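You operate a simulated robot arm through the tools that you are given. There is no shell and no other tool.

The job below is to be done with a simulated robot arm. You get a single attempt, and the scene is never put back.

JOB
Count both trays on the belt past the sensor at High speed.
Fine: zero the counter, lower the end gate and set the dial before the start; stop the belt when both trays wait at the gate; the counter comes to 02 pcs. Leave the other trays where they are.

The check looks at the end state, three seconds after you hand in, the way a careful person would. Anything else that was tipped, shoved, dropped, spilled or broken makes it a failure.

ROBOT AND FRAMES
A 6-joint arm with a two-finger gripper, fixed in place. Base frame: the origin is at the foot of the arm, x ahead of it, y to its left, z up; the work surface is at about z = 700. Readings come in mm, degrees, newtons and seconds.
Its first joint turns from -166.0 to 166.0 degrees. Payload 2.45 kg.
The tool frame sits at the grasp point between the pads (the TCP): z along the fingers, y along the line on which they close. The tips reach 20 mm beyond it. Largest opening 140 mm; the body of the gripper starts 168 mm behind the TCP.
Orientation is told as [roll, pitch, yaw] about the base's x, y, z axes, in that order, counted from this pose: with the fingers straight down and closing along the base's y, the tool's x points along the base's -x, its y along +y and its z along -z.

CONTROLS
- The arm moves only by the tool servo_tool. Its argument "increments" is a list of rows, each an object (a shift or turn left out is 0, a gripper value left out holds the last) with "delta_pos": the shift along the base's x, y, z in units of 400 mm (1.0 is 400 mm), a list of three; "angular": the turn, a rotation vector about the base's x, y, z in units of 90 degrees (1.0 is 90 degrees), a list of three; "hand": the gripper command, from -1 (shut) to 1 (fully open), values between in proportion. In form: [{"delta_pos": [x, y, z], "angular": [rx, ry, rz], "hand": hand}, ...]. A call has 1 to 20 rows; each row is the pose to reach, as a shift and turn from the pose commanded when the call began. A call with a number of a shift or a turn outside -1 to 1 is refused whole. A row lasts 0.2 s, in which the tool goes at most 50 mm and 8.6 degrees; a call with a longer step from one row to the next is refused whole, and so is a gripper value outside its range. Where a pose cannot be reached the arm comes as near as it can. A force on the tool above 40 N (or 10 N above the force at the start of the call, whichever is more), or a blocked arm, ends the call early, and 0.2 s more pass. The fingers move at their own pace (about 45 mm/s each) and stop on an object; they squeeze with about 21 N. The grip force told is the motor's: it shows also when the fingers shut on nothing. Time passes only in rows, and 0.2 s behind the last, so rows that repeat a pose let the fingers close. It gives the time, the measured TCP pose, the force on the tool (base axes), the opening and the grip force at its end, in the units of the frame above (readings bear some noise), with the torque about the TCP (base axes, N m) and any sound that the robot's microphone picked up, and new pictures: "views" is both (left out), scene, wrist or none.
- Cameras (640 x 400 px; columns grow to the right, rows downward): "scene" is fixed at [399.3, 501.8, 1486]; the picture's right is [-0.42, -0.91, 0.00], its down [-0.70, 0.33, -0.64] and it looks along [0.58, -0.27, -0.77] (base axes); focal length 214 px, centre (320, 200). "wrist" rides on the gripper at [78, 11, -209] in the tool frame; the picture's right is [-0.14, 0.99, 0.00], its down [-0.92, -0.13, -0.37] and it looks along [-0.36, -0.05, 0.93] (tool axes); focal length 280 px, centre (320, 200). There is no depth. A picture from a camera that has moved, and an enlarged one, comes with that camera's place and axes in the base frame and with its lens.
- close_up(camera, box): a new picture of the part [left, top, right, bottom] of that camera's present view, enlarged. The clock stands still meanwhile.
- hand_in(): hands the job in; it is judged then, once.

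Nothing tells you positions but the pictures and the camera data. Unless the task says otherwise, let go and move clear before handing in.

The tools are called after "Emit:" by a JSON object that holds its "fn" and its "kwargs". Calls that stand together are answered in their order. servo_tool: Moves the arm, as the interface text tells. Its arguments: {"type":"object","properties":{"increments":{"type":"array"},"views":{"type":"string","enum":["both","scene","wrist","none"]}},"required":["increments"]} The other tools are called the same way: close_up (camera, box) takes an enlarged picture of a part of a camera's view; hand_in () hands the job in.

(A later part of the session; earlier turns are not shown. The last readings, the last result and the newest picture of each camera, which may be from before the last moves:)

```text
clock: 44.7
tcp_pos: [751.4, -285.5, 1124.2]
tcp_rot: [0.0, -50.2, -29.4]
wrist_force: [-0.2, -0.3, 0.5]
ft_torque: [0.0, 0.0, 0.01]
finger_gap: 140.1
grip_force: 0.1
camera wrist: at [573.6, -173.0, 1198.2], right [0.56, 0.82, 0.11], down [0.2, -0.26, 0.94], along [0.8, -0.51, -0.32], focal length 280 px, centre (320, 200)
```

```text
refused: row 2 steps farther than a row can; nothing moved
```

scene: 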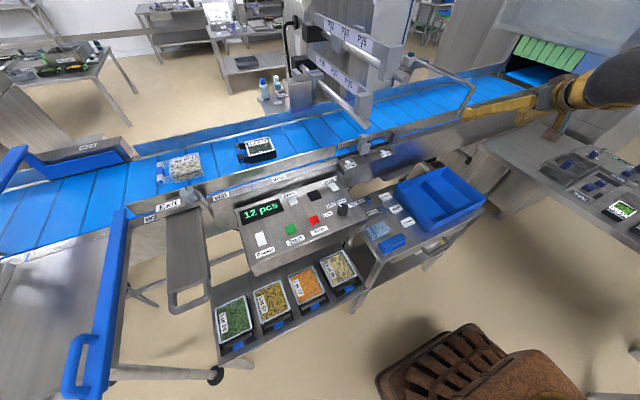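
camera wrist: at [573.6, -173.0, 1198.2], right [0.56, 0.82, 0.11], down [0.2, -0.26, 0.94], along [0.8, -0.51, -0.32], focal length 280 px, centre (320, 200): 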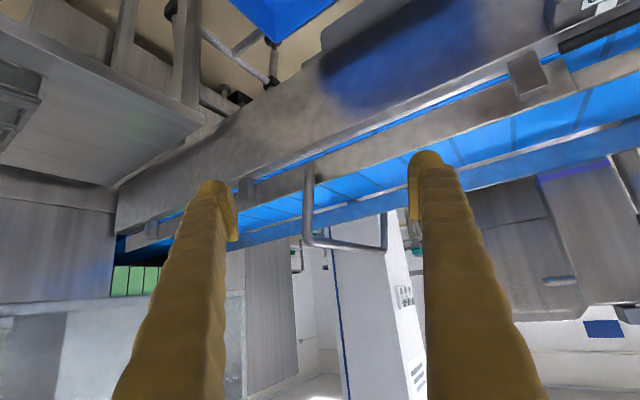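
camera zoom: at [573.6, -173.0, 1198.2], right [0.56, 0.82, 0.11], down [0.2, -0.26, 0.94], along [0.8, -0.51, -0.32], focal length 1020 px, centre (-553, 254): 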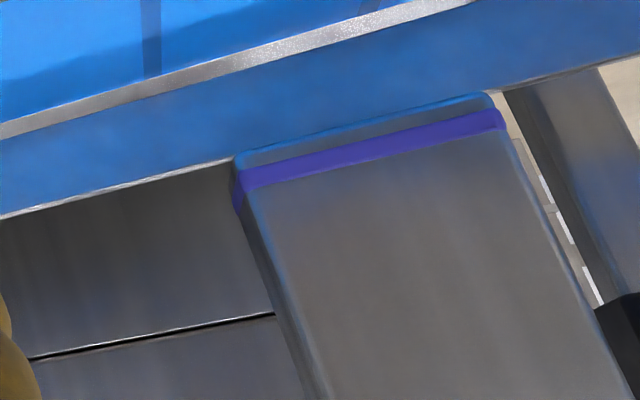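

Emit:
{"fn": "servo_tool", "kwargs": {"increments": [{"delta_pos": [0.07, -0.07, -0.02]}, {"delta_pos": [0.14, -0.14, -0.04]}, {"delta_pos": [0.21, -0.2, -0.06]}, {"delta_pos": [0.28, -0.25, -0.08]}, {"delta_pos": [0.34, -0.3, -0.09]}, {"delta_pos": [0.4, -0.335, -0.09]}, {"delta_pos": [0.44, -0.36, -0.09]}, {"delta_pos": [0.44, -0.36, -0.09]}], "views": "both"}}

```text
clock: 46.5
tcp_pos: [927.5, -429.1, 1086.9]
tcp_rot: [-0.1, -50.1, -29.5]
wrist_force: [-0.1, -1.1, 0.6]
ft_torque: [0.02, -0.01, 0.01]
finger_gap: 140.2
grip_force: 0.2
camera wrist: at [748.4, -316.3, 1161.6], right [0.56, 0.82, 0.11], down [0.2, -0.26, 0.94], along [0.8, -0.51, -0.32], focal length 280 px, centre (320, 200)
```

scene: 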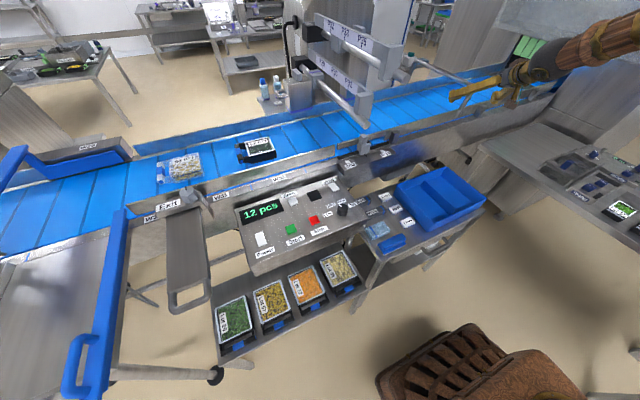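
wrist: 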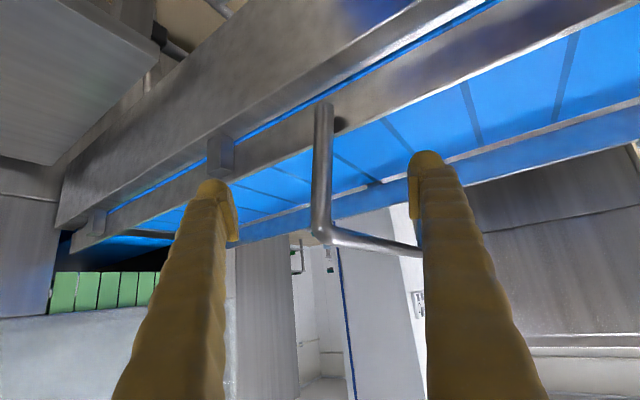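

The leg is centred between the fingers. I'll move forward to straddle it, narrow the fingers and see how it responds.

Emit:
{"fn": "servo_tool", "kwargs": {"increments": [{"delta_pos": [0.04, -0.022, 0]}, {"delta_pos": [0.08, -0.045, 0], "hand": 0.3}, {"delta_pos": [0.08, -0.045, 0], "hand": -0.3}, {"delta_pos": [0.08, -0.045, 0], "hand": -0.3}, {"delta_pos": [0.08, -0.045, 0], "hand": -0.3}, {"delta_pos": [0.08, -0.045, 0], "hand": -0.3}], "views": "wrist"}}

```text
clock: 47.9
tcp_pos: [958.0, -446.3, 1087.7]
tcp_rot: [0.0, -50.2, -29.4]
wrist_force: [0.3, 0.3, 0.1]
ft_torque: [-0.03, 0.0, -0.01]
finger_gap: 48.9
grip_force: 0.1
camera wrist: at [780.7, -333.5, 1161.7], right [0.56, 0.82, 0.11], down [0.2, -0.26, 0.94], along [0.8, -0.51, -0.32], focal length 280 px, centre (320, 200)
```

wrist: 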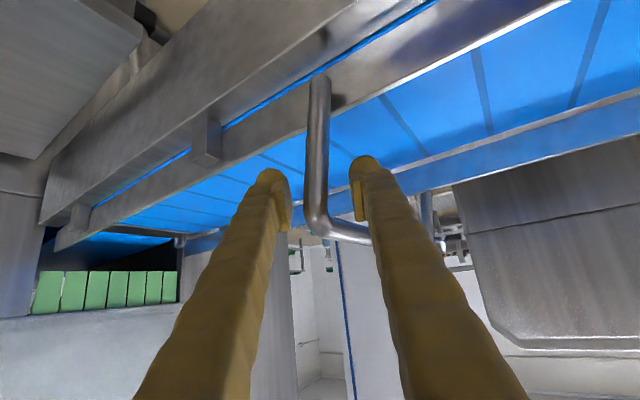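

I'll go a little deeper and then nudge toward +y.

Emit:
{"fn": "servo_tool", "kwargs": {"increments": [{"delta_pos": [0.03, -0.017, 0]}, {"delta_pos": [0.03, 0.02, 0]}, {"delta_pos": [0.03, 0.05, 0]}, {"delta_pos": [0.03, 0.07, 0]}, {"delta_pos": [0.03, 0.09, 0]}, {"delta_pos": [0.03, 0.09, 0]}], "views": "both"}}

```text
clock: 49.3
tcp_pos: [971.2, -410.5, 1088.3]
tcp_rot: [0.0, -50.2, -29.4]
wrist_force: [-0.1, -1.0, 0.2]
ft_torque: [0.0, 0.04, 0.04]
finger_gap: 50.1
grip_force: 0.8
camera wrist: at [792.6, -297.6, 1162.1], right [0.56, 0.82, 0.11], down [0.2, -0.26, 0.94], along [0.8, -0.51, -0.32], focal length 280 px, centre (320, 200)
```

scene: 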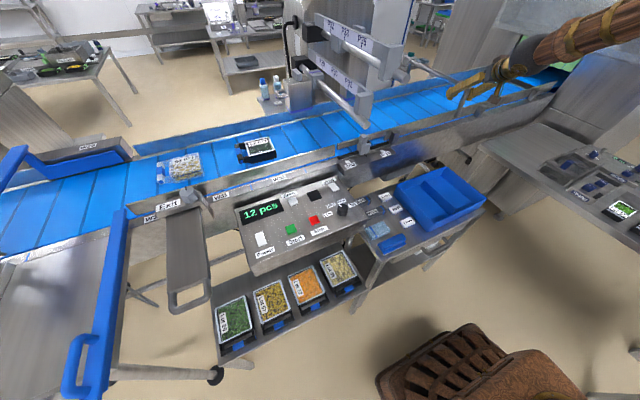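
wrist: 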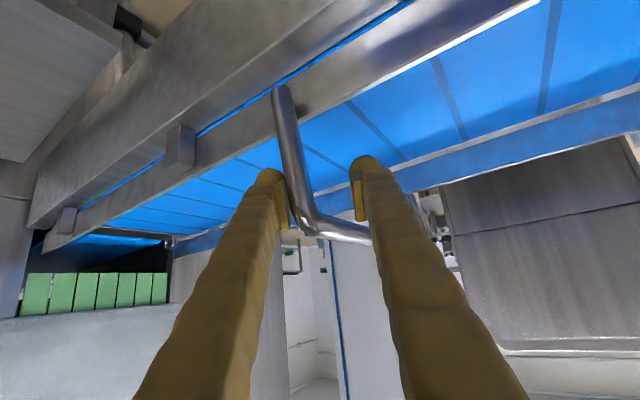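

The bail pivots freely, so it is the hinged end gate, raised. I'll keep pushing it along its arc toward +y and down.

Emit:
{"fn": "servo_tool", "kwargs": {"increments": [{"delta_pos": [0, 0.03, 0]}, {"delta_pos": [0, 0.06, -0.005]}, {"delta_pos": [0, 0.09, -0.012]}, {"delta_pos": [0, 0.12, -0.025]}, {"delta_pos": [0, 0.15, -0.042]}, {"delta_pos": [0, 0.175, -0.06]}, {"delta_pos": [0, 0.2, -0.085]}, {"delta_pos": [0, 0.215, -0.11]}, {"delta_pos": [0, 0.215, -0.11]}], "views": "both"}}

```text
clock: 51.3
tcp_pos: [970.9, -323.1, 1044.1]
tcp_rot: [0.0, -50.1, -29.5]
wrist_force: [-0.5, 6.7, 1.5]
ft_torque: [0.17, -0.01, 0.12]
finger_gap: 53.4
grip_force: 3.0
camera wrist: at [792.0, -211.5, 1117.7], right [0.56, 0.82, 0.11], down [0.2, -0.26, 0.94], along [0.8, -0.51, -0.32], focal length 280 px, centre (320, 200)
```

scene: 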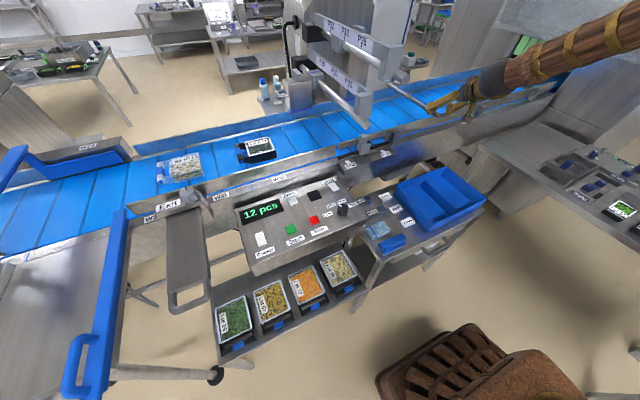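
wrist: 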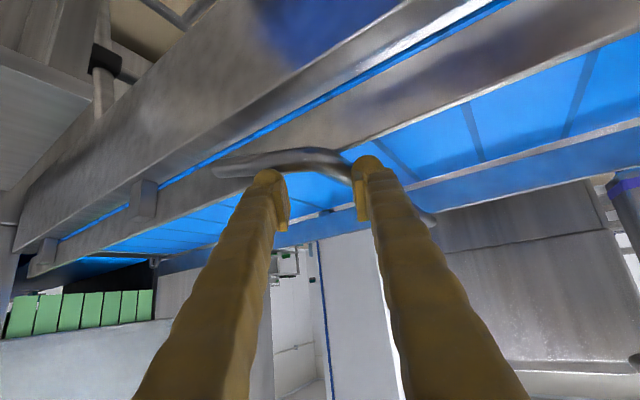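

The gate is nearly down and is now leaning on my +y finger. I'll back the gripper out toward -x/+y so it can fall to its stop.

Emit:
{"fn": "servo_tool", "kwargs": {"increments": [{"delta_pos": [-0.03, 0.03, 0.0]}, {"delta_pos": [-0.08, 0.05, 0.01]}, {"delta_pos": [-0.14, 0.07, 0.03]}, {"delta_pos": [-0.22, 0.08, 0.06]}, {"delta_pos": [-0.32, 0.08, 0.1]}, {"delta_pos": [-0.42, 0.08, 0.14]}, {"delta_pos": [-0.42, 0.08, 0.14]}], "views": "both"}}

Emit:
{"fn": "close_up", "kwargs": {"camera": "scene", "box": [390, 60, 490, 125]}}

Emit:
{"fn": "close_up", "kwargs": {"camera": "wrist", "box": [200, 80, 440, 240]}}

```text
clock: 52.9
tcp_pos: [802.4, -292.4, 1100.9]
tcp_rot: [0.0, -50.2, -29.5]
wrist_force: [-0.1, -0.1, -0.9]
ft_torque: [-0.01, -0.02, 0.0]
finger_gap: 48.9
grip_force: 0.1
camera wrist: at [624.6, -180.1, 1174.7], right [0.56, 0.82, 0.11], down [0.2, -0.26, 0.94], along [0.8, -0.51, -0.32], focal length 280 px, centre (320, 200)
```

scene: 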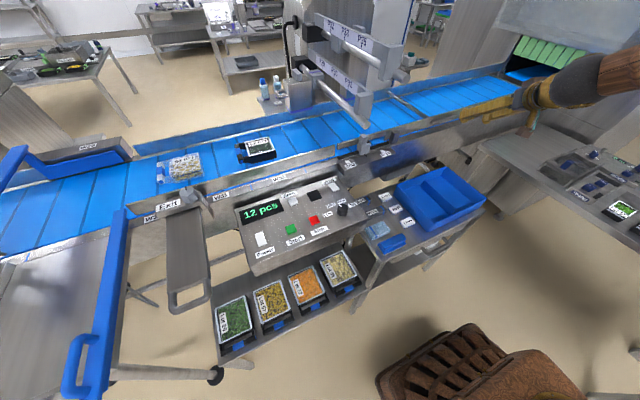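
wrist: 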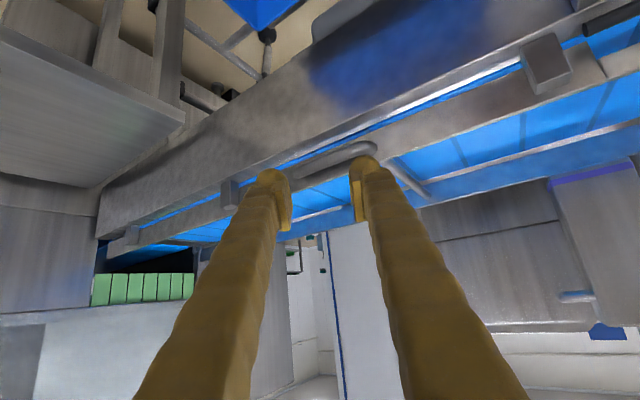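

```text
6.15 times, centred on (440, 92) of scene
camera zoom: at [399.3, 501.8, 1486.0], right [-0.42, -0.91, 0.0], down [-0.7, 0.33, -0.64], along [0.58, -0.27, -0.77], focal length 1320 px, centre (-418, 862)
```

zoom: 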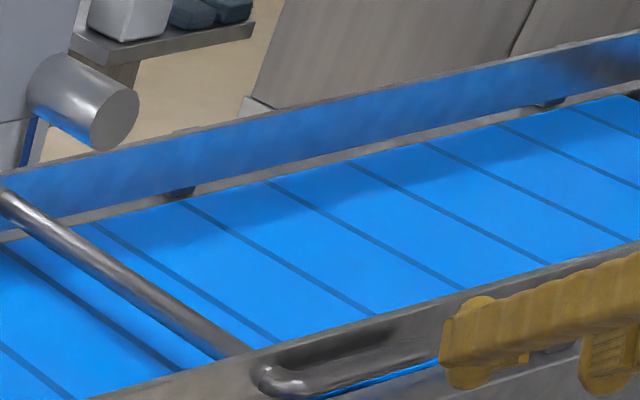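

```text
2.50 times, centred on (320, 160) of wrist
camera zoom: at [624.6, -180.1, 1174.7], right [0.56, 0.82, 0.11], down [0.2, -0.26, 0.94], along [0.8, -0.51, -0.32], focal length 701 px, centre (320, 300)
```

zoom: 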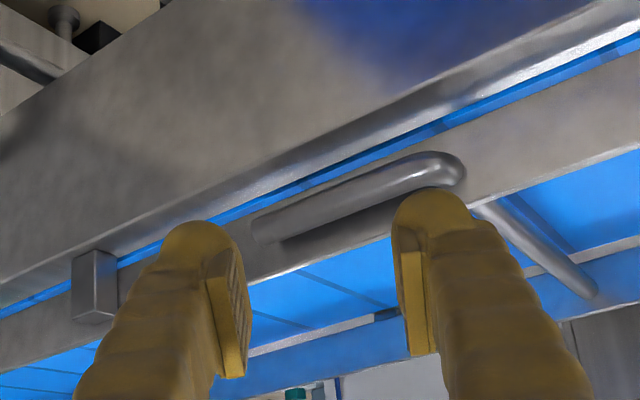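

The gate has dropped flat across the belt. Next is the console, so I'll retreat, bring the tool upright and get an overhead view of it.

Emit:
{"fn": "servo_tool", "kwargs": {"increments": [{"delta_pos": [-0.07, 0.04, 0.03], "angular": [0.03, 0.055, 0]}, {"delta_pos": [-0.14, 0.08, 0.06], "angular": [0.065, 0.115, 0]}, {"delta_pos": [-0.21, 0.12, 0.1], "angular": [0.1, 0.175, 0]}, {"delta_pos": [-0.28, 0.16, 0.14], "angular": [0.135, 0.24, 0]}, {"delta_pos": [-0.35, 0.2, 0.18], "angular": [0.17, 0.3, 0]}, {"delta_pos": [-0.42, 0.24, 0.22], "angular": [0.205, 0.362, 0]}, {"delta_pos": [-0.46, 0.3, 0.26], "angular": [0.24, 0.424, 0]}, {"delta_pos": [-0.46, 0.36, 0.3], "angular": [0.274, 0.485, 0]}, {"delta_pos": [-0.46, 0.36, 0.3], "angular": [0.274, 0.485, 0]}], "views": "none"}}

Emit:
{"fn": "servo_tool", "kwargs": {"increments": [{"delta_pos": [0, 0.1, 0], "angular": [0, 0, 0.07], "hand": -1}, {"delta_pos": [0, 0.2, 0], "angular": [0, 0, 0.14]}, {"delta_pos": [0, 0.3, 0], "angular": [0, 0, 0.21]}, {"delta_pos": [0, 0.4, 0], "angular": [0, 0, 0.28]}, {"delta_pos": [0, 0.5, 0], "angular": [0, 0, 0.328]}, {"delta_pos": [0, 0.6, 0], "angular": [0, 0, 0.328]}, {"delta_pos": [0, 0.7, 0], "angular": [0, 0, 0.328]}, {"delta_pos": [0, 0.8, 0], "angular": [0, 0, 0.328]}, {"delta_pos": [0, 0.9, 0], "angular": [0, 0, 0.328]}, {"delta_pos": [0, 0.9, 0], "angular": [0, 0, 0.328]}], "views": "both"}}

Emit:
{"fn": "close_up", "kwargs": {"camera": "scene", "box": [360, 60, 460, 125]}}

```text
clock: 54.9
tcp_pos: [619.0, -146.7, 1219.8]
tcp_rot: [0.0, 0.0, -29.4]
wrist_force: [-0.1, -0.9, -0.5]
ft_torque: [0.0, -0.03, 0.01]
finger_gap: 49.1
grip_force: 0.1
```

```text
clock: 57.1
tcp_pos: [618.8, 212.2, 1220.6]
tcp_rot: [0.0, 0.0, 0.0]
wrist_force: [-0.8, -0.5, -1.1]
ft_torque: [0.01, 0.01, 0.0]
finger_gap: 0.0
grip_force: 21.0
camera wrist: at [541.2, 222.5, 1429.1], right [0.14, 0.99, 0.0], down [0.92, -0.13, 0.37], along [0.37, -0.05, -0.93], focal length 280 px, centre (320, 200)
```

scene: 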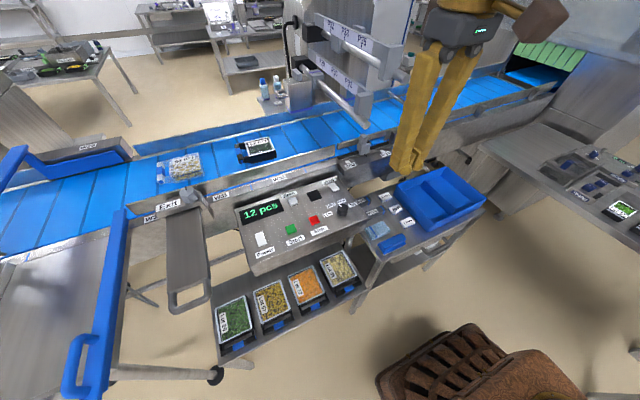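
wrist: 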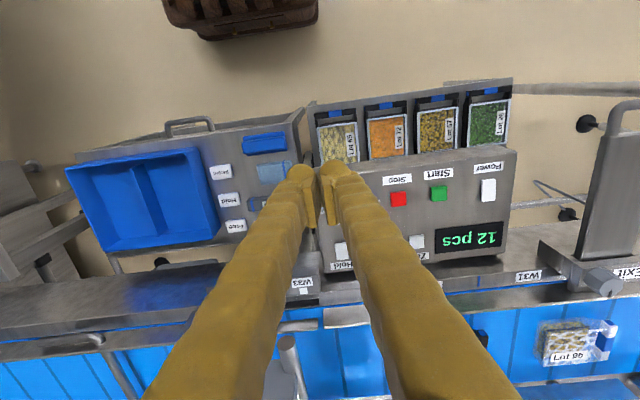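

```text
6.15 times, centred on (410, 92) of scene
camera zoom: at [399.3, 501.8, 1486.0], right [-0.42, -0.91, 0.0], down [-0.7, 0.33, -0.64], along [0.58, -0.27, -0.77], focal length 1320 px, centre (-234, 862)
```

zoom: 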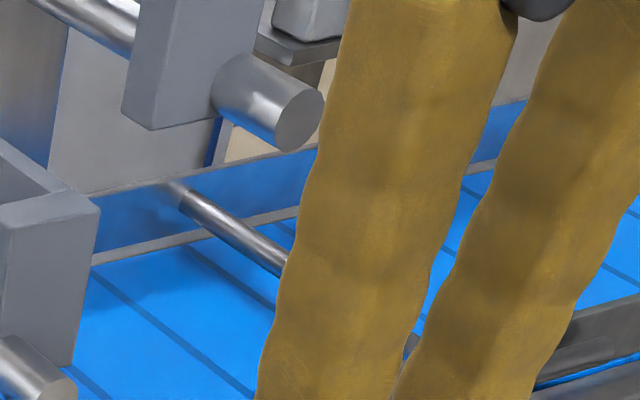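

The gripper is closed. I'll shift left for an unobstructed wrist view of the console and triangulate the buttons.

Emit:
{"fn": "servo_tool", "kwargs": {"increments": [{"delta_pos": [-0.05, 0.11, 0]}, {"delta_pos": [-0.1, 0.22, 0]}, {"delta_pos": [-0.15, 0.33, 0]}, {"delta_pos": [-0.2, 0.44, 0]}, {"delta_pos": [-0.2, 0.55, 0]}, {"delta_pos": [-0.2, 0.66, 0]}, {"delta_pos": [-0.2, 0.77, 0]}, {"delta_pos": [-0.2, 0.77, 0]}], "views": "both"}}

Emit:
{"fn": "close_up", "kwargs": {"camera": "wrist", "box": [100, 160, 300, 300]}}

Emit:
{"fn": "close_up", "kwargs": {"camera": "scene", "box": [225, 165, 385, 275]}}

Emit:
{"fn": "close_up", "kwargs": {"camera": "scene", "box": [310, 180, 360, 215]}}

Emit:
{"fn": "close_up", "kwargs": {"camera": "scene", "box": [370, 60, 470, 125]}}

```text
clock: 58.9
tcp_pos: [536.6, 519.1, 1220.1]
tcp_rot: [-0.1, 0.1, 0.0]
wrist_force: [-0.6, 1.1, 0.2]
ft_torque: [0.01, 0.01, -0.03]
finger_gap: 0.1
grip_force: 21.1
camera wrist: at [459.4, 530.1, 1429.4], right [0.14, 0.99, 0.0], down [0.92, -0.13, 0.37], along [0.37, -0.05, -0.93], focal length 280 px, centre (320, 200)
```

scene: 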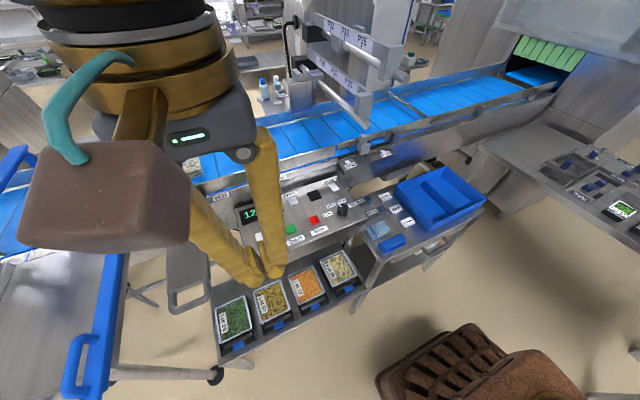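
wrist: 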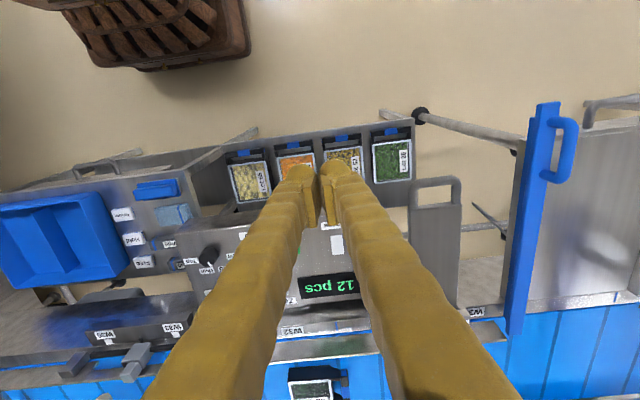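

```text
2.86 times, centred on (200, 230) of wrist
camera zoom: at [459.4, 530.1, 1429.4], right [0.14, 0.99, 0.0], down [0.92, -0.13, 0.37], along [0.37, -0.05, -0.93], focal length 801 px, centre (663, 114)
```

zoom: 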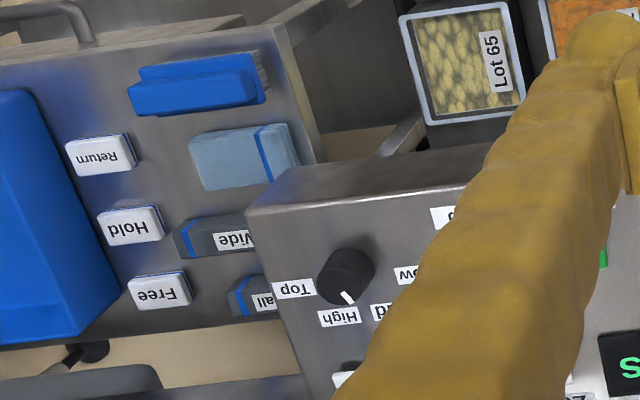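

```text
3.64 times, centred on (305, 220) of scene
camera zoom: at [399.3, 501.8, 1486.0], right [-0.42, -0.91, 0.0], down [-0.7, 0.33, -0.64], along [0.58, -0.27, -0.77], focal length 780 px, centre (374, 127)
```

zoom: 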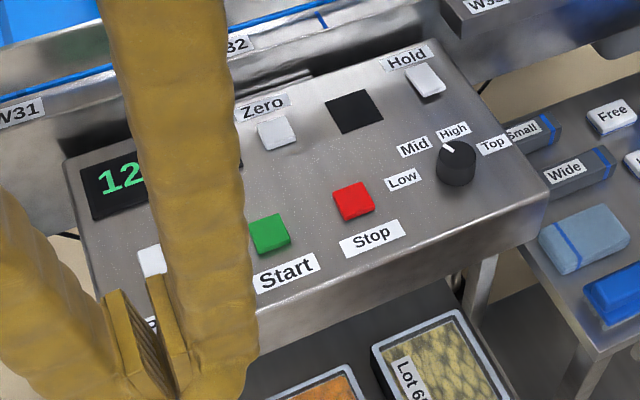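

```text
11.43 times, centred on (335, 198) of scene
camera zoom: at [399.3, 501.8, 1486.0], right [-0.42, -0.91, 0.0], down [-0.7, 0.33, -0.64], along [0.58, -0.27, -0.77], focal length 2451 px, centre (149, 229)
```

zoom: 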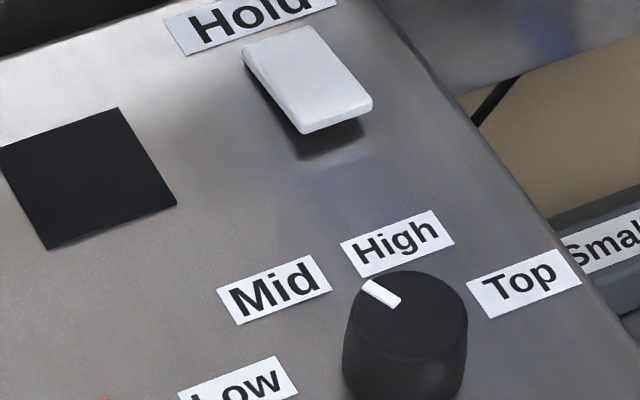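

```text
6.15 times, centred on (420, 92) of scene
camera zoom: at [399.3, 501.8, 1486.0], right [-0.42, -0.91, 0.0], down [-0.7, 0.33, -0.64], along [0.58, -0.27, -0.77], focal length 1320 px, centre (-295, 862)
```

zoom: 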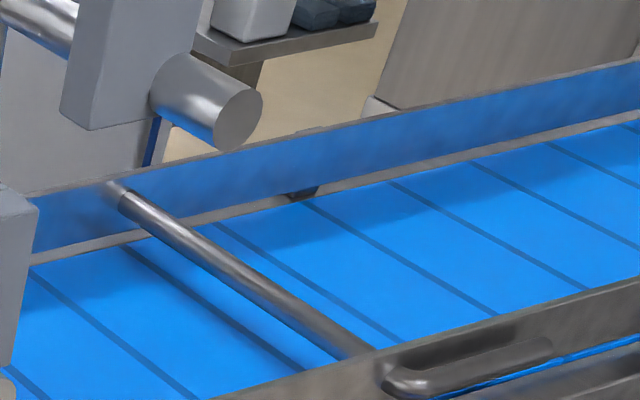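

The gate is down with its crossbar through the rails, just above the belt. I place Zero at about (877, 384, 900), Start at (770, 431, 900), Stop at (769, 351, 905) and the dial at (754, 255, top 931). I'll go above Zero first.

Emit:
{"fn": "servo_tool", "kwargs": {"increments": [{"delta_pos": [0.085, -0.034, -0.03]}, {"delta_pos": [0.17, -0.068, -0.06]}, {"delta_pos": [0.255, -0.1, -0.1]}, {"delta_pos": [0.34, -0.135, -0.14]}, {"delta_pos": [0.425, -0.17, -0.18]}, {"delta_pos": [0.51, -0.2, -0.22]}, {"delta_pos": [0.595, -0.235, -0.27]}, {"delta_pos": [0.68, -0.27, -0.34]}, {"delta_pos": [0.765, -0.305, -0.41]}, {"delta_pos": [0.82, -0.325, -0.48]}, {"delta_pos": [0.851, -0.3375, -0.55]}, {"delta_pos": [0.851, -0.3375, -0.6]}, {"delta_pos": [0.851, -0.3375, -0.6]}], "views": "both"}}

Emit:
{"fn": "close_up", "kwargs": {"camera": "scene", "box": [225, 165, 385, 275]}}

Emit:
{"fn": "close_up", "kwargs": {"camera": "wrist", "box": [180, 80, 480, 260]}}

```text
clock: 61.7
tcp_pos: [878.7, 383.7, 980.2]
tcp_rot: [0.0, 0.0, 0.0]
wrist_force: [-0.9, 0.4, -0.8]
ft_torque: [-0.01, 0.0, 0.01]
finger_gap: 0.4
grip_force: 21.0
camera wrist: at [800.3, 393.8, 1188.8], right [0.14, 0.99, 0.0], down [0.92, -0.13, 0.37], along [0.37, -0.05, -0.93], focal length 280 px, centre (320, 200)
```

scene: 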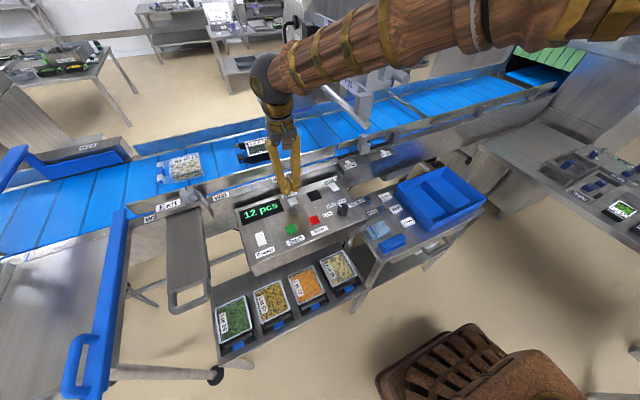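
wrist: 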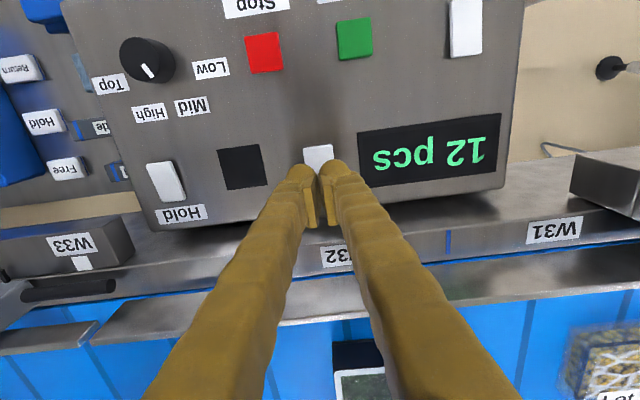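

```text
3.64 times, centred on (305, 220) of scene
camera zoom: at [399.3, 501.8, 1486.0], right [-0.42, -0.91, 0.0], down [-0.7, 0.33, -0.64], along [0.58, -0.27, -0.77], focal length 780 px, centre (374, 127)
```

zoom: 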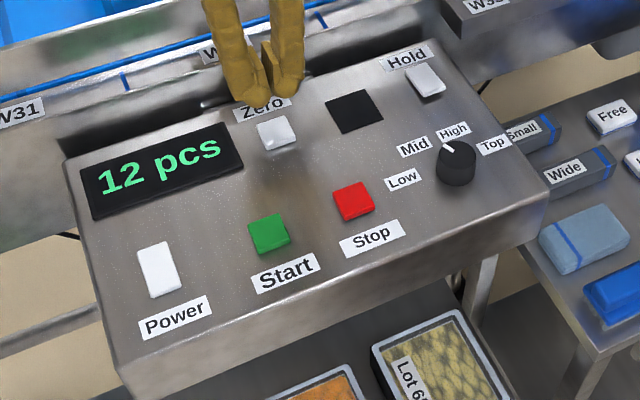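

```text
2.13 times, centred on (330, 170) of wrist
camera zoom: at [800.3, 393.8, 1188.8], right [0.14, 0.99, 0.0], down [0.92, -0.13, 0.37], along [0.37, -0.05, -0.93], focal length 598 px, centre (299, 264)
```

zoom: 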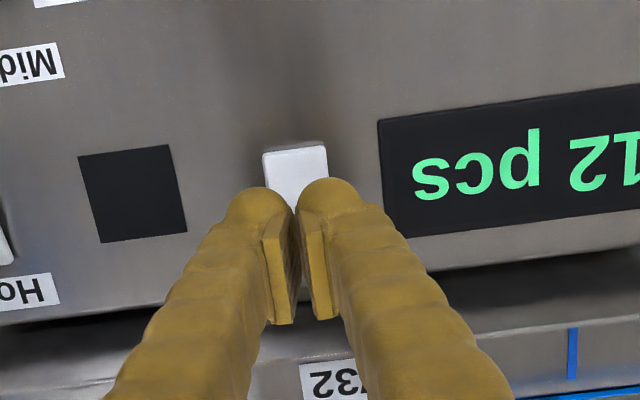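

I'm just above Zero and the tip needs about 6 mm toward -x. I'll descend slowly until contact.

Emit:
{"fn": "servo_tool", "kwargs": {"increments": [{"delta_pos": [-0.015, 0, -0.03]}, {"delta_pos": [-0.015, 0, -0.07]}, {"delta_pos": [-0.015, 0, -0.1]}, {"delta_pos": [-0.015, 0, -0.12]}, {"delta_pos": [-0.015, 0, -0.13]}, {"delta_pos": [-0.015, 0, -0.14]}, {"delta_pos": [-0.015, 0, -0.15]}, {"delta_pos": [-0.015, 0, -0.15]}], "views": "scene"}}

Emit:
{"fn": "close_up", "kwargs": {"camera": "scene", "box": [225, 165, 385, 275]}}

```text
clock: 63.3
tcp_pos: [872.8, 385.1, 926.1]
tcp_rot: [0.1, -0.3, 0.2]
wrist_force: [-4.7, -3.3, 20.4]
ft_torque: [-0.06, 0.11, 0.07]
finger_gap: 5.9
grip_force: 29.4
heard: click
stopped in row 7: the force on the tool passed its limit at 49 N (the readings are from after the stop); the commanded pose is now the measured one
```

scene: 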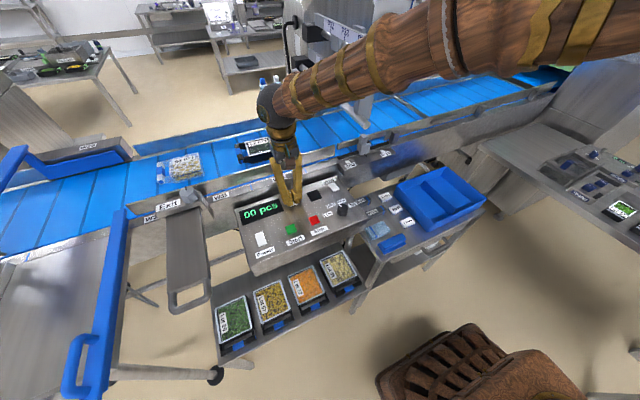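

```text
3.64 times, centred on (305, 220) of scene
camera zoom: at [399.3, 501.8, 1486.0], right [-0.42, -0.91, 0.0], down [-0.7, 0.33, -0.64], along [0.58, -0.27, -0.77], focal length 780 px, centre (374, 127)
```

zoom: 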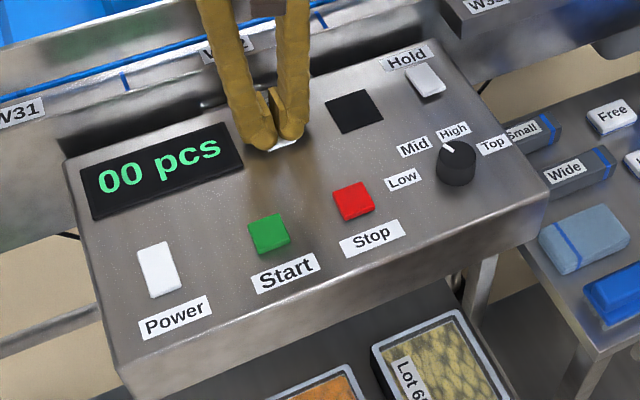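

The counter reads 00 pcs. Now I'll lift, open the fingers and go above the speed dial at about (756, 256) with a +23° yaw.

Emit:
{"fn": "servo_tool", "kwargs": {"increments": [{"delta_pos": [0, 0, 0.06]}, {"delta_pos": [0, 0, 0.16]}, {"delta_pos": [-0.05, -0.06, 0.2], "angular": [0, 0, 0.05], "hand": 0.2}, {"delta_pos": [-0.12, -0.14, 0.2], "angular": [0, 0, 0.1], "hand": 0.2}, {"delta_pos": [-0.19, -0.22, 0.2], "angular": [0, 0, 0.15], "hand": 0.2}, {"delta_pos": [-0.26, -0.3, 0.2], "angular": [0, 0, 0.2], "hand": 0.2}, {"delta_pos": [-0.292, -0.323, 0.2], "angular": [0, 0, 0.255], "hand": 0.2}, {"delta_pos": [-0.292, -0.323, 0.2], "angular": [0, 0, 0.255], "hand": 0.2}], "views": "both"}}

Emit:
{"fn": "close_up", "kwargs": {"camera": "wrist", "box": [220, 100, 440, 240]}}

Emit:
{"fn": "close_up", "kwargs": {"camera": "scene", "box": [310, 170, 380, 230]}}

```text
clock: 65.1
tcp_pos: [757.7, 255.5, 1004.3]
tcp_rot: [0.1, -0.2, 22.9]
wrist_force: [0.1, 0.3, -0.1]
ft_torque: [0.04, 0.0, 0.01]
finger_gap: 84.1
grip_force: 0.0
camera wrist: at [679.9, 233.7, 1212.5], right [-0.26, 0.97, 0.0], down [0.9, 0.24, 0.37], along [0.36, 0.1, -0.93], focal length 280 px, centre (320, 200)
```

scene: 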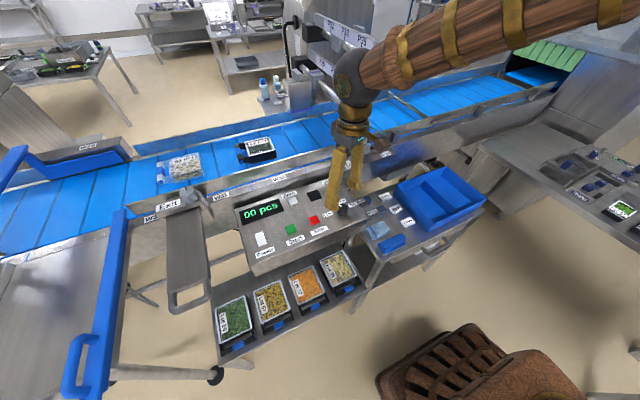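
wrist: 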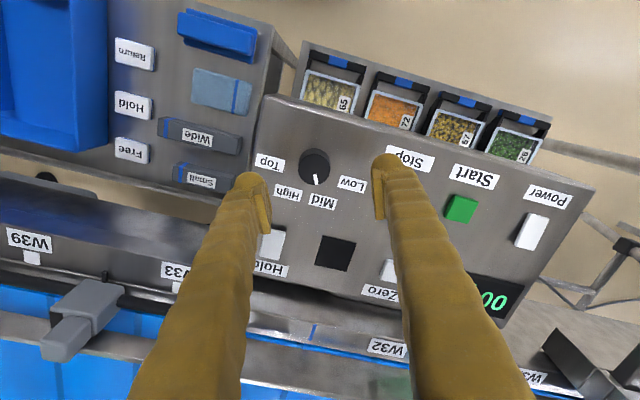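

```text
2.86 times, centred on (330, 170) of wrist
camera zoom: at [679.9, 233.7, 1212.5], right [-0.26, 0.97, 0.0], down [0.9, 0.24, 0.37], along [0.36, 0.1, -0.93], focal length 801 px, centre (291, 286)
```

zoom: 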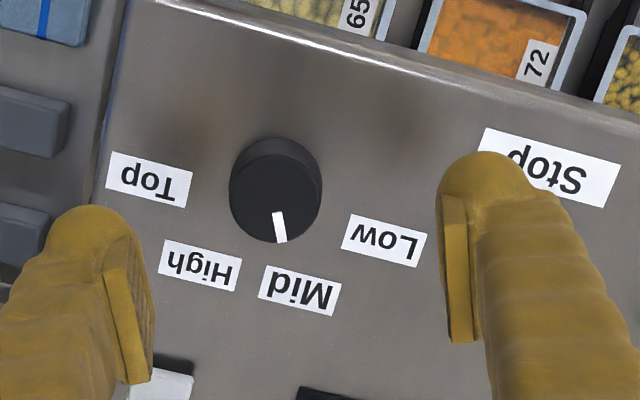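

```text
6.67 times, centred on (345, 200) of scene
camera zoom: at [399.3, 501.8, 1486.0], right [-0.42, -0.91, 0.0], down [-0.7, 0.33, -0.64], along [0.58, -0.27, -0.77], focal length 1430 px, centre (153, 200)
```

zoom: 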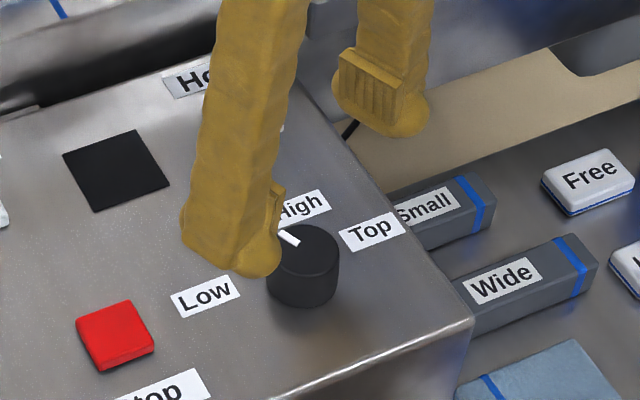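

The dial clearly points at Mid, and High is about 50° clockwise seen from above. I'll descend around the knob, grip it and rotate -50°.

Emit:
{"fn": "servo_tool", "kwargs": {"increments": [{"delta_pos": [-0.003, -0.008, -0.05]}, {"delta_pos": [-0.003, -0.008, -0.1]}, {"delta_pos": [-0.003, -0.008, -0.15]}, {"delta_pos": [-0.003, -0.008, -0.185]}, {"delta_pos": [-0.003, -0.008, -0.185], "hand": -1}, {"delta_pos": [-0.003, -0.008, -0.185]}, {"delta_pos": [-0.003, -0.008, -0.185]}, {"delta_pos": [-0.003, -0.008, -0.185]}, {"delta_pos": [-0.003, -0.008, -0.185]}], "views": "both"}}

Emit:
{"fn": "close_up", "kwargs": {"camera": "wrist", "box": [220, 100, 440, 240]}}

```text
clock: 67.0
tcp_pos: [757.9, 249.4, 928.9]
tcp_rot: [-0.1, -0.2, 23.0]
wrist_force: [3.4, -7.9, 1.5]
ft_torque: [-0.15, 0.0, -0.01]
finger_gap: 33.8
grip_force: 20.6
stopped in row 9: the force on the tool passed its limit at 42 N (the readings are from after the stop); the commanded pose is now the measured one
camera wrist: at [679.9, 228.1, 1138.4], right [-0.26, 0.97, 0.0], down [0.9, 0.24, 0.37], along [0.36, 0.1, -0.93], focal length 280 px, centre (320, 200)
```

scene: 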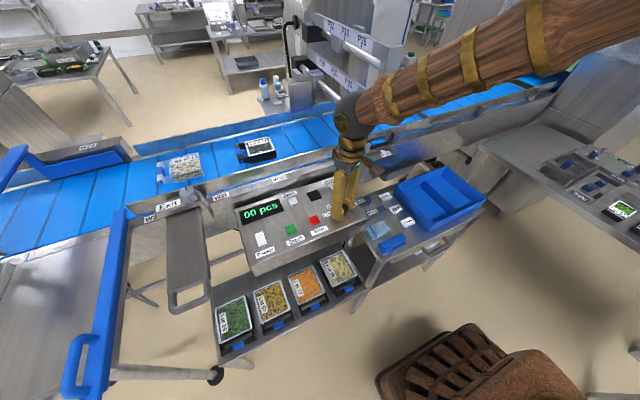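
wrist: 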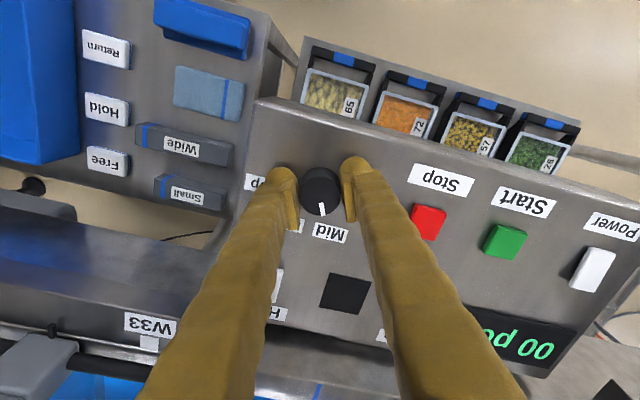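

```text
2.86 times, centred on (330, 170) of wrist
camera zoom: at [679.9, 228.1, 1138.4], right [-0.26, 0.97, 0.0], down [0.9, 0.24, 0.37], along [0.36, 0.1, -0.93], focal length 801 px, centre (291, 286)
```

zoom: 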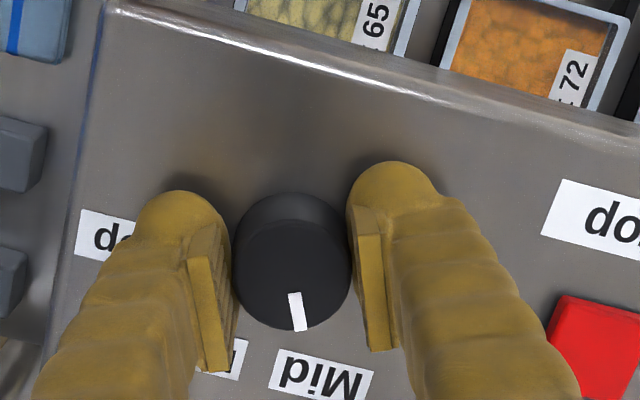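

The knob is gripped but sits about 5 mm off the tool axis. I'll reopen slightly, recentre to about (752.5, 248.4), close and rotate.

Emit:
{"fn": "servo_tool", "kwargs": {"increments": [{"hand": -0.3}, {"delta_pos": [-0.006, 0, 0], "hand": -0.3}, {"delta_pos": [-0.013, -0.002, 0], "hand": -0.3}, {"delta_pos": [-0.013, -0.002, 0], "hand": -1}, {"delta_pos": [-0.013, -0.002, 0]}, {"delta_pos": [-0.013, -0.002, 0]}], "views": "wrist"}}

Emit:
{"fn": "close_up", "kwargs": {"camera": "wrist", "box": [220, 100, 440, 240]}}

```text
clock: 68.6
tcp_pos: [752.8, 247.4, 929.8]
tcp_rot: [-0.1, -0.2, 23.0]
wrist_force: [0.5, -7.3, -1.4]
ft_torque: [-0.16, 0.07, -0.04]
finger_gap: 33.2
grip_force: 45.0
stopped in row 6: the force on the tool passed its limit at 42 N (the readings are from after the stop); the commanded pose is now the measured one
camera wrist: at [675.2, 226.4, 1138.5], right [-0.26, 0.97, 0.0], down [0.9, 0.24, 0.37], along [0.36, 0.09, -0.93], focal length 280 px, centre (320, 200)
```

wrist: 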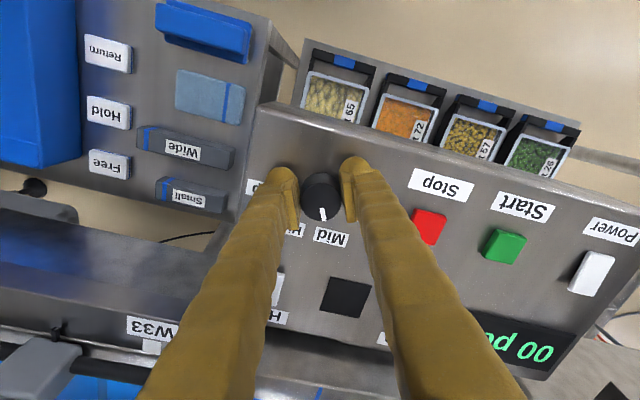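

```text
2.86 times, centred on (330, 170) of wrist
camera zoom: at [675.2, 226.4, 1138.5], right [-0.26, 0.97, 0.0], down [0.9, 0.24, 0.37], along [0.36, 0.09, -0.93], focal length 801 px, centre (291, 286)
```

zoom: 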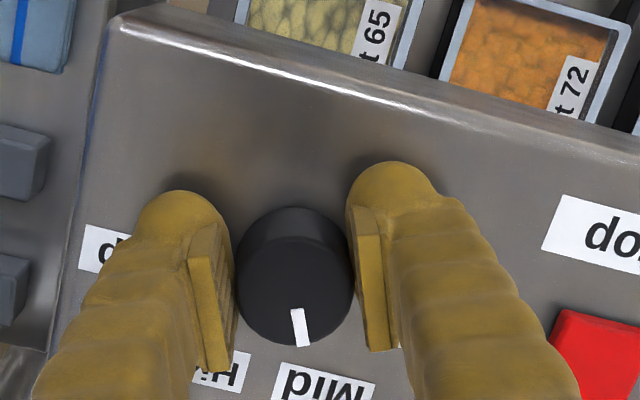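

Now it's centred. I'll rotate -50° clockwise.

Emit:
{"fn": "servo_tool", "kwargs": {"increments": [{"angular": [0, 0, -0.06]}, {"angular": [0, 0, -0.13]}, {"angular": [0, 0, -0.2]}, {"angular": [0, 0, -0.27]}, {"angular": [0, 0, -0.34]}, {"angular": [0, 0, -0.41]}, {"angular": [0, 0, -0.48]}, {"angular": [0, 0, -0.555]}, {"angular": [0, 0, -0.555]}], "views": "wrist"}}

Emit:
{"fn": "close_up", "kwargs": {"camera": "wrist", "box": [220, 100, 440, 240]}}

```text
clock: 69.7
tcp_pos: [751.8, 251.1, 930.2]
tcp_rot: [0.1, -0.2, -4.8]
wrist_force: [-2.4, 3.3, -1.6]
ft_torque: [0.03, 0.06, 0.04]
finger_gap: 33.3
grip_force: 44.7
stopped in row 5: the force on the tool passed its limit at 43 N (the readings are from after the stop); the commanded pose is now the measured one
camera wrist: at [674.2, 267.1, 1138.6], right [0.22, 0.98, 0.0], down [0.91, -0.21, 0.37], along [0.36, -0.08, -0.93], focal length 280 px, centre (320, 200)
```

wrist: 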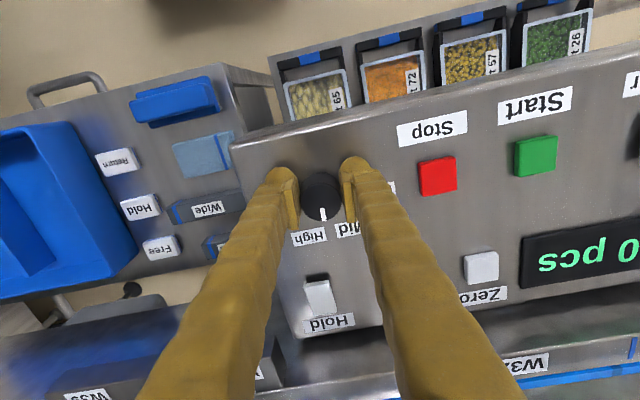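

```text
2.86 times, centred on (330, 170) of wrist
camera zoom: at [674.2, 267.1, 1138.6], right [0.22, 0.98, 0.0], down [0.91, -0.21, 0.37], along [0.36, -0.08, -0.93], focal length 801 px, centre (291, 286)
```

zoom: 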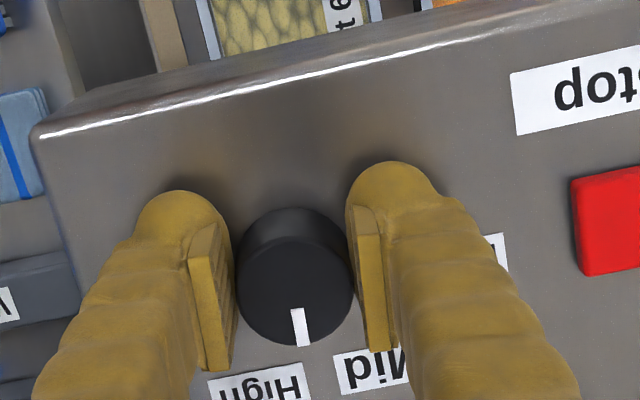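

The knob turns with the grip and is now midway. I'll continue the remaining ~23° to High.

Emit:
{"fn": "servo_tool", "kwargs": {"increments": [{"angular": [0, 0, -0.05]}, {"angular": [0, 0, -0.1]}, {"angular": [0, 0, -0.15]}, {"angular": [0, 0, -0.2]}, {"angular": [0, 0, -0.26]}, {"angular": [0, 0, -0.26]}], "views": "wrist"}}

Emit:
{"fn": "close_up", "kwargs": {"camera": "wrist", "box": [220, 100, 440, 240]}}

```text
clock: 70.7
tcp_pos: [753.2, 251.3, 930.0]
tcp_rot: [0.1, -0.3, -21.0]
wrist_force: [-0.5, 5.9, -3.4]
ft_torque: [0.04, 0.01, 0.06]
finger_gap: 33.5
grip_force: 44.7
stopped in row 4: the force on the tool passed its limit at 42 N (the readings are from after the stop); the commanded pose is now the measured one
camera wrist: at [682.2, 289.1, 1138.6], right [0.48, 0.88, 0.0], down [0.81, -0.45, 0.37], along [0.33, -0.18, -0.93], focal length 280 px, centre (320, 200)
```

wrist: 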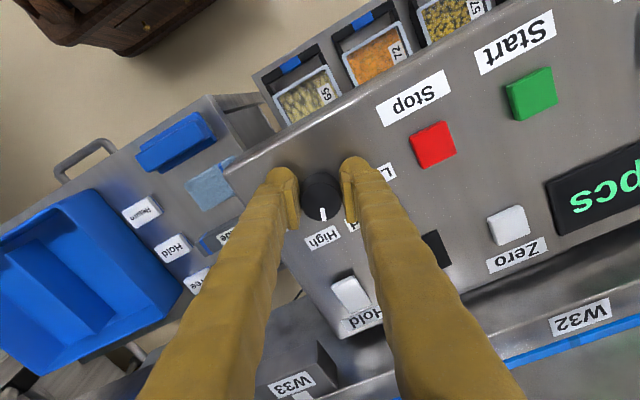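

```text
2.86 times, centred on (330, 170) of wrist
camera zoom: at [682.2, 289.1, 1138.6], right [0.48, 0.88, 0.0], down [0.81, -0.45, 0.37], along [0.33, -0.18, -0.93], focal length 801 px, centre (291, 286)
```

zoom: 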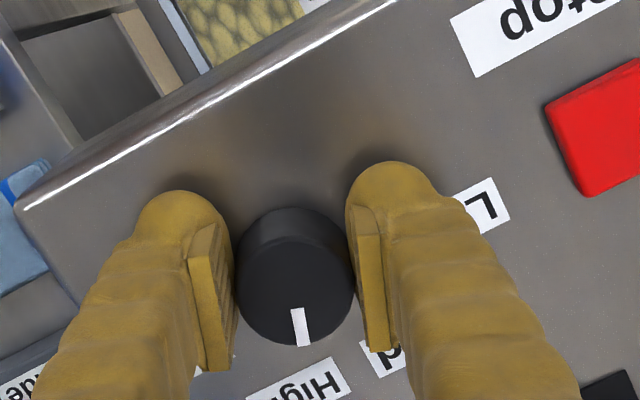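

It has turned 44° and the mark is about 6° short of High's centre. I'll finish that bit and release.

Emit:
{"fn": "servo_tool", "kwargs": {"increments": [{"angular": [0, 0, -0.03]}, {"angular": [0, 0, -0.06]}, {"angular": [0, 0, -0.06]}, {"angular": [0, 0, -0.06], "hand": 0.2}, {"angular": [0, 0, -0.06], "hand": 0.2}, {"angular": [0, 0, -0.06], "hand": 0.2}, {"angular": [0, 0, -0.06], "hand": 0.2}], "views": "none"}}

Emit:
{"fn": "servo_tool", "kwargs": {"increments": [{"delta_pos": [0, 0, 0.08], "hand": 0.2}, {"delta_pos": [0, 0, 0.16], "hand": 0.2}, {"delta_pos": [0, 0, 0.2], "hand": 0.2}], "views": "wrist"}}

Emit:
{"fn": "close_up", "kwargs": {"camera": "wrist", "box": [220, 100, 440, 240]}}

```text
clock: 72.3
tcp_pos: [752.2, 250.8, 930.4]
tcp_rot: [0.1, -0.2, -26.3]
wrist_force: [0.4, -0.3, 0.2]
ft_torque: [-0.02, -0.01, -0.01]
finger_gap: 84.1
grip_force: 0.2
```

```text
clock: 73.1
tcp_pos: [753.2, 250.7, 1010.6]
tcp_rot: [0.0, -0.2, -26.4]
wrist_force: [0.4, 0.2, 0.1]
ft_torque: [0.02, -0.01, -0.02]
finger_gap: 84.0
grip_force: 0.1
camera wrist: at [686.2, 295.3, 1219.0], right [0.56, 0.83, 0.0], down [0.77, -0.52, 0.37], along [0.31, -0.21, -0.93], focal length 280 px, centre (320, 200)
```

wrist: 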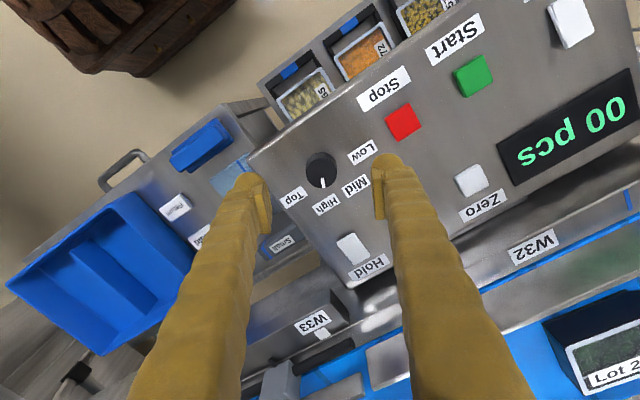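

```text
2.86 times, centred on (330, 170) of wrist
camera zoom: at [686.2, 295.3, 1219.0], right [0.56, 0.83, 0.0], down [0.77, -0.52, 0.37], along [0.31, -0.21, -0.93], focal length 801 px, centre (291, 286)
```

zoom: 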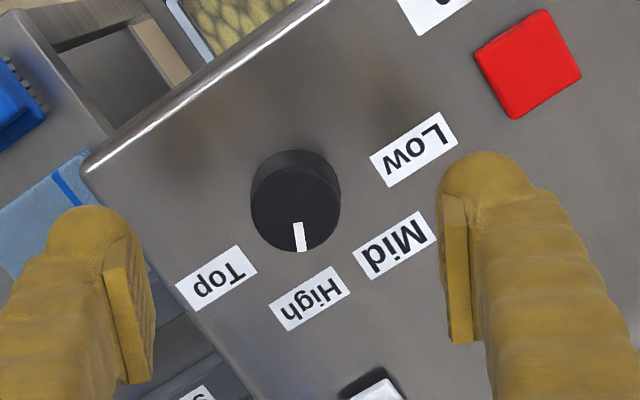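

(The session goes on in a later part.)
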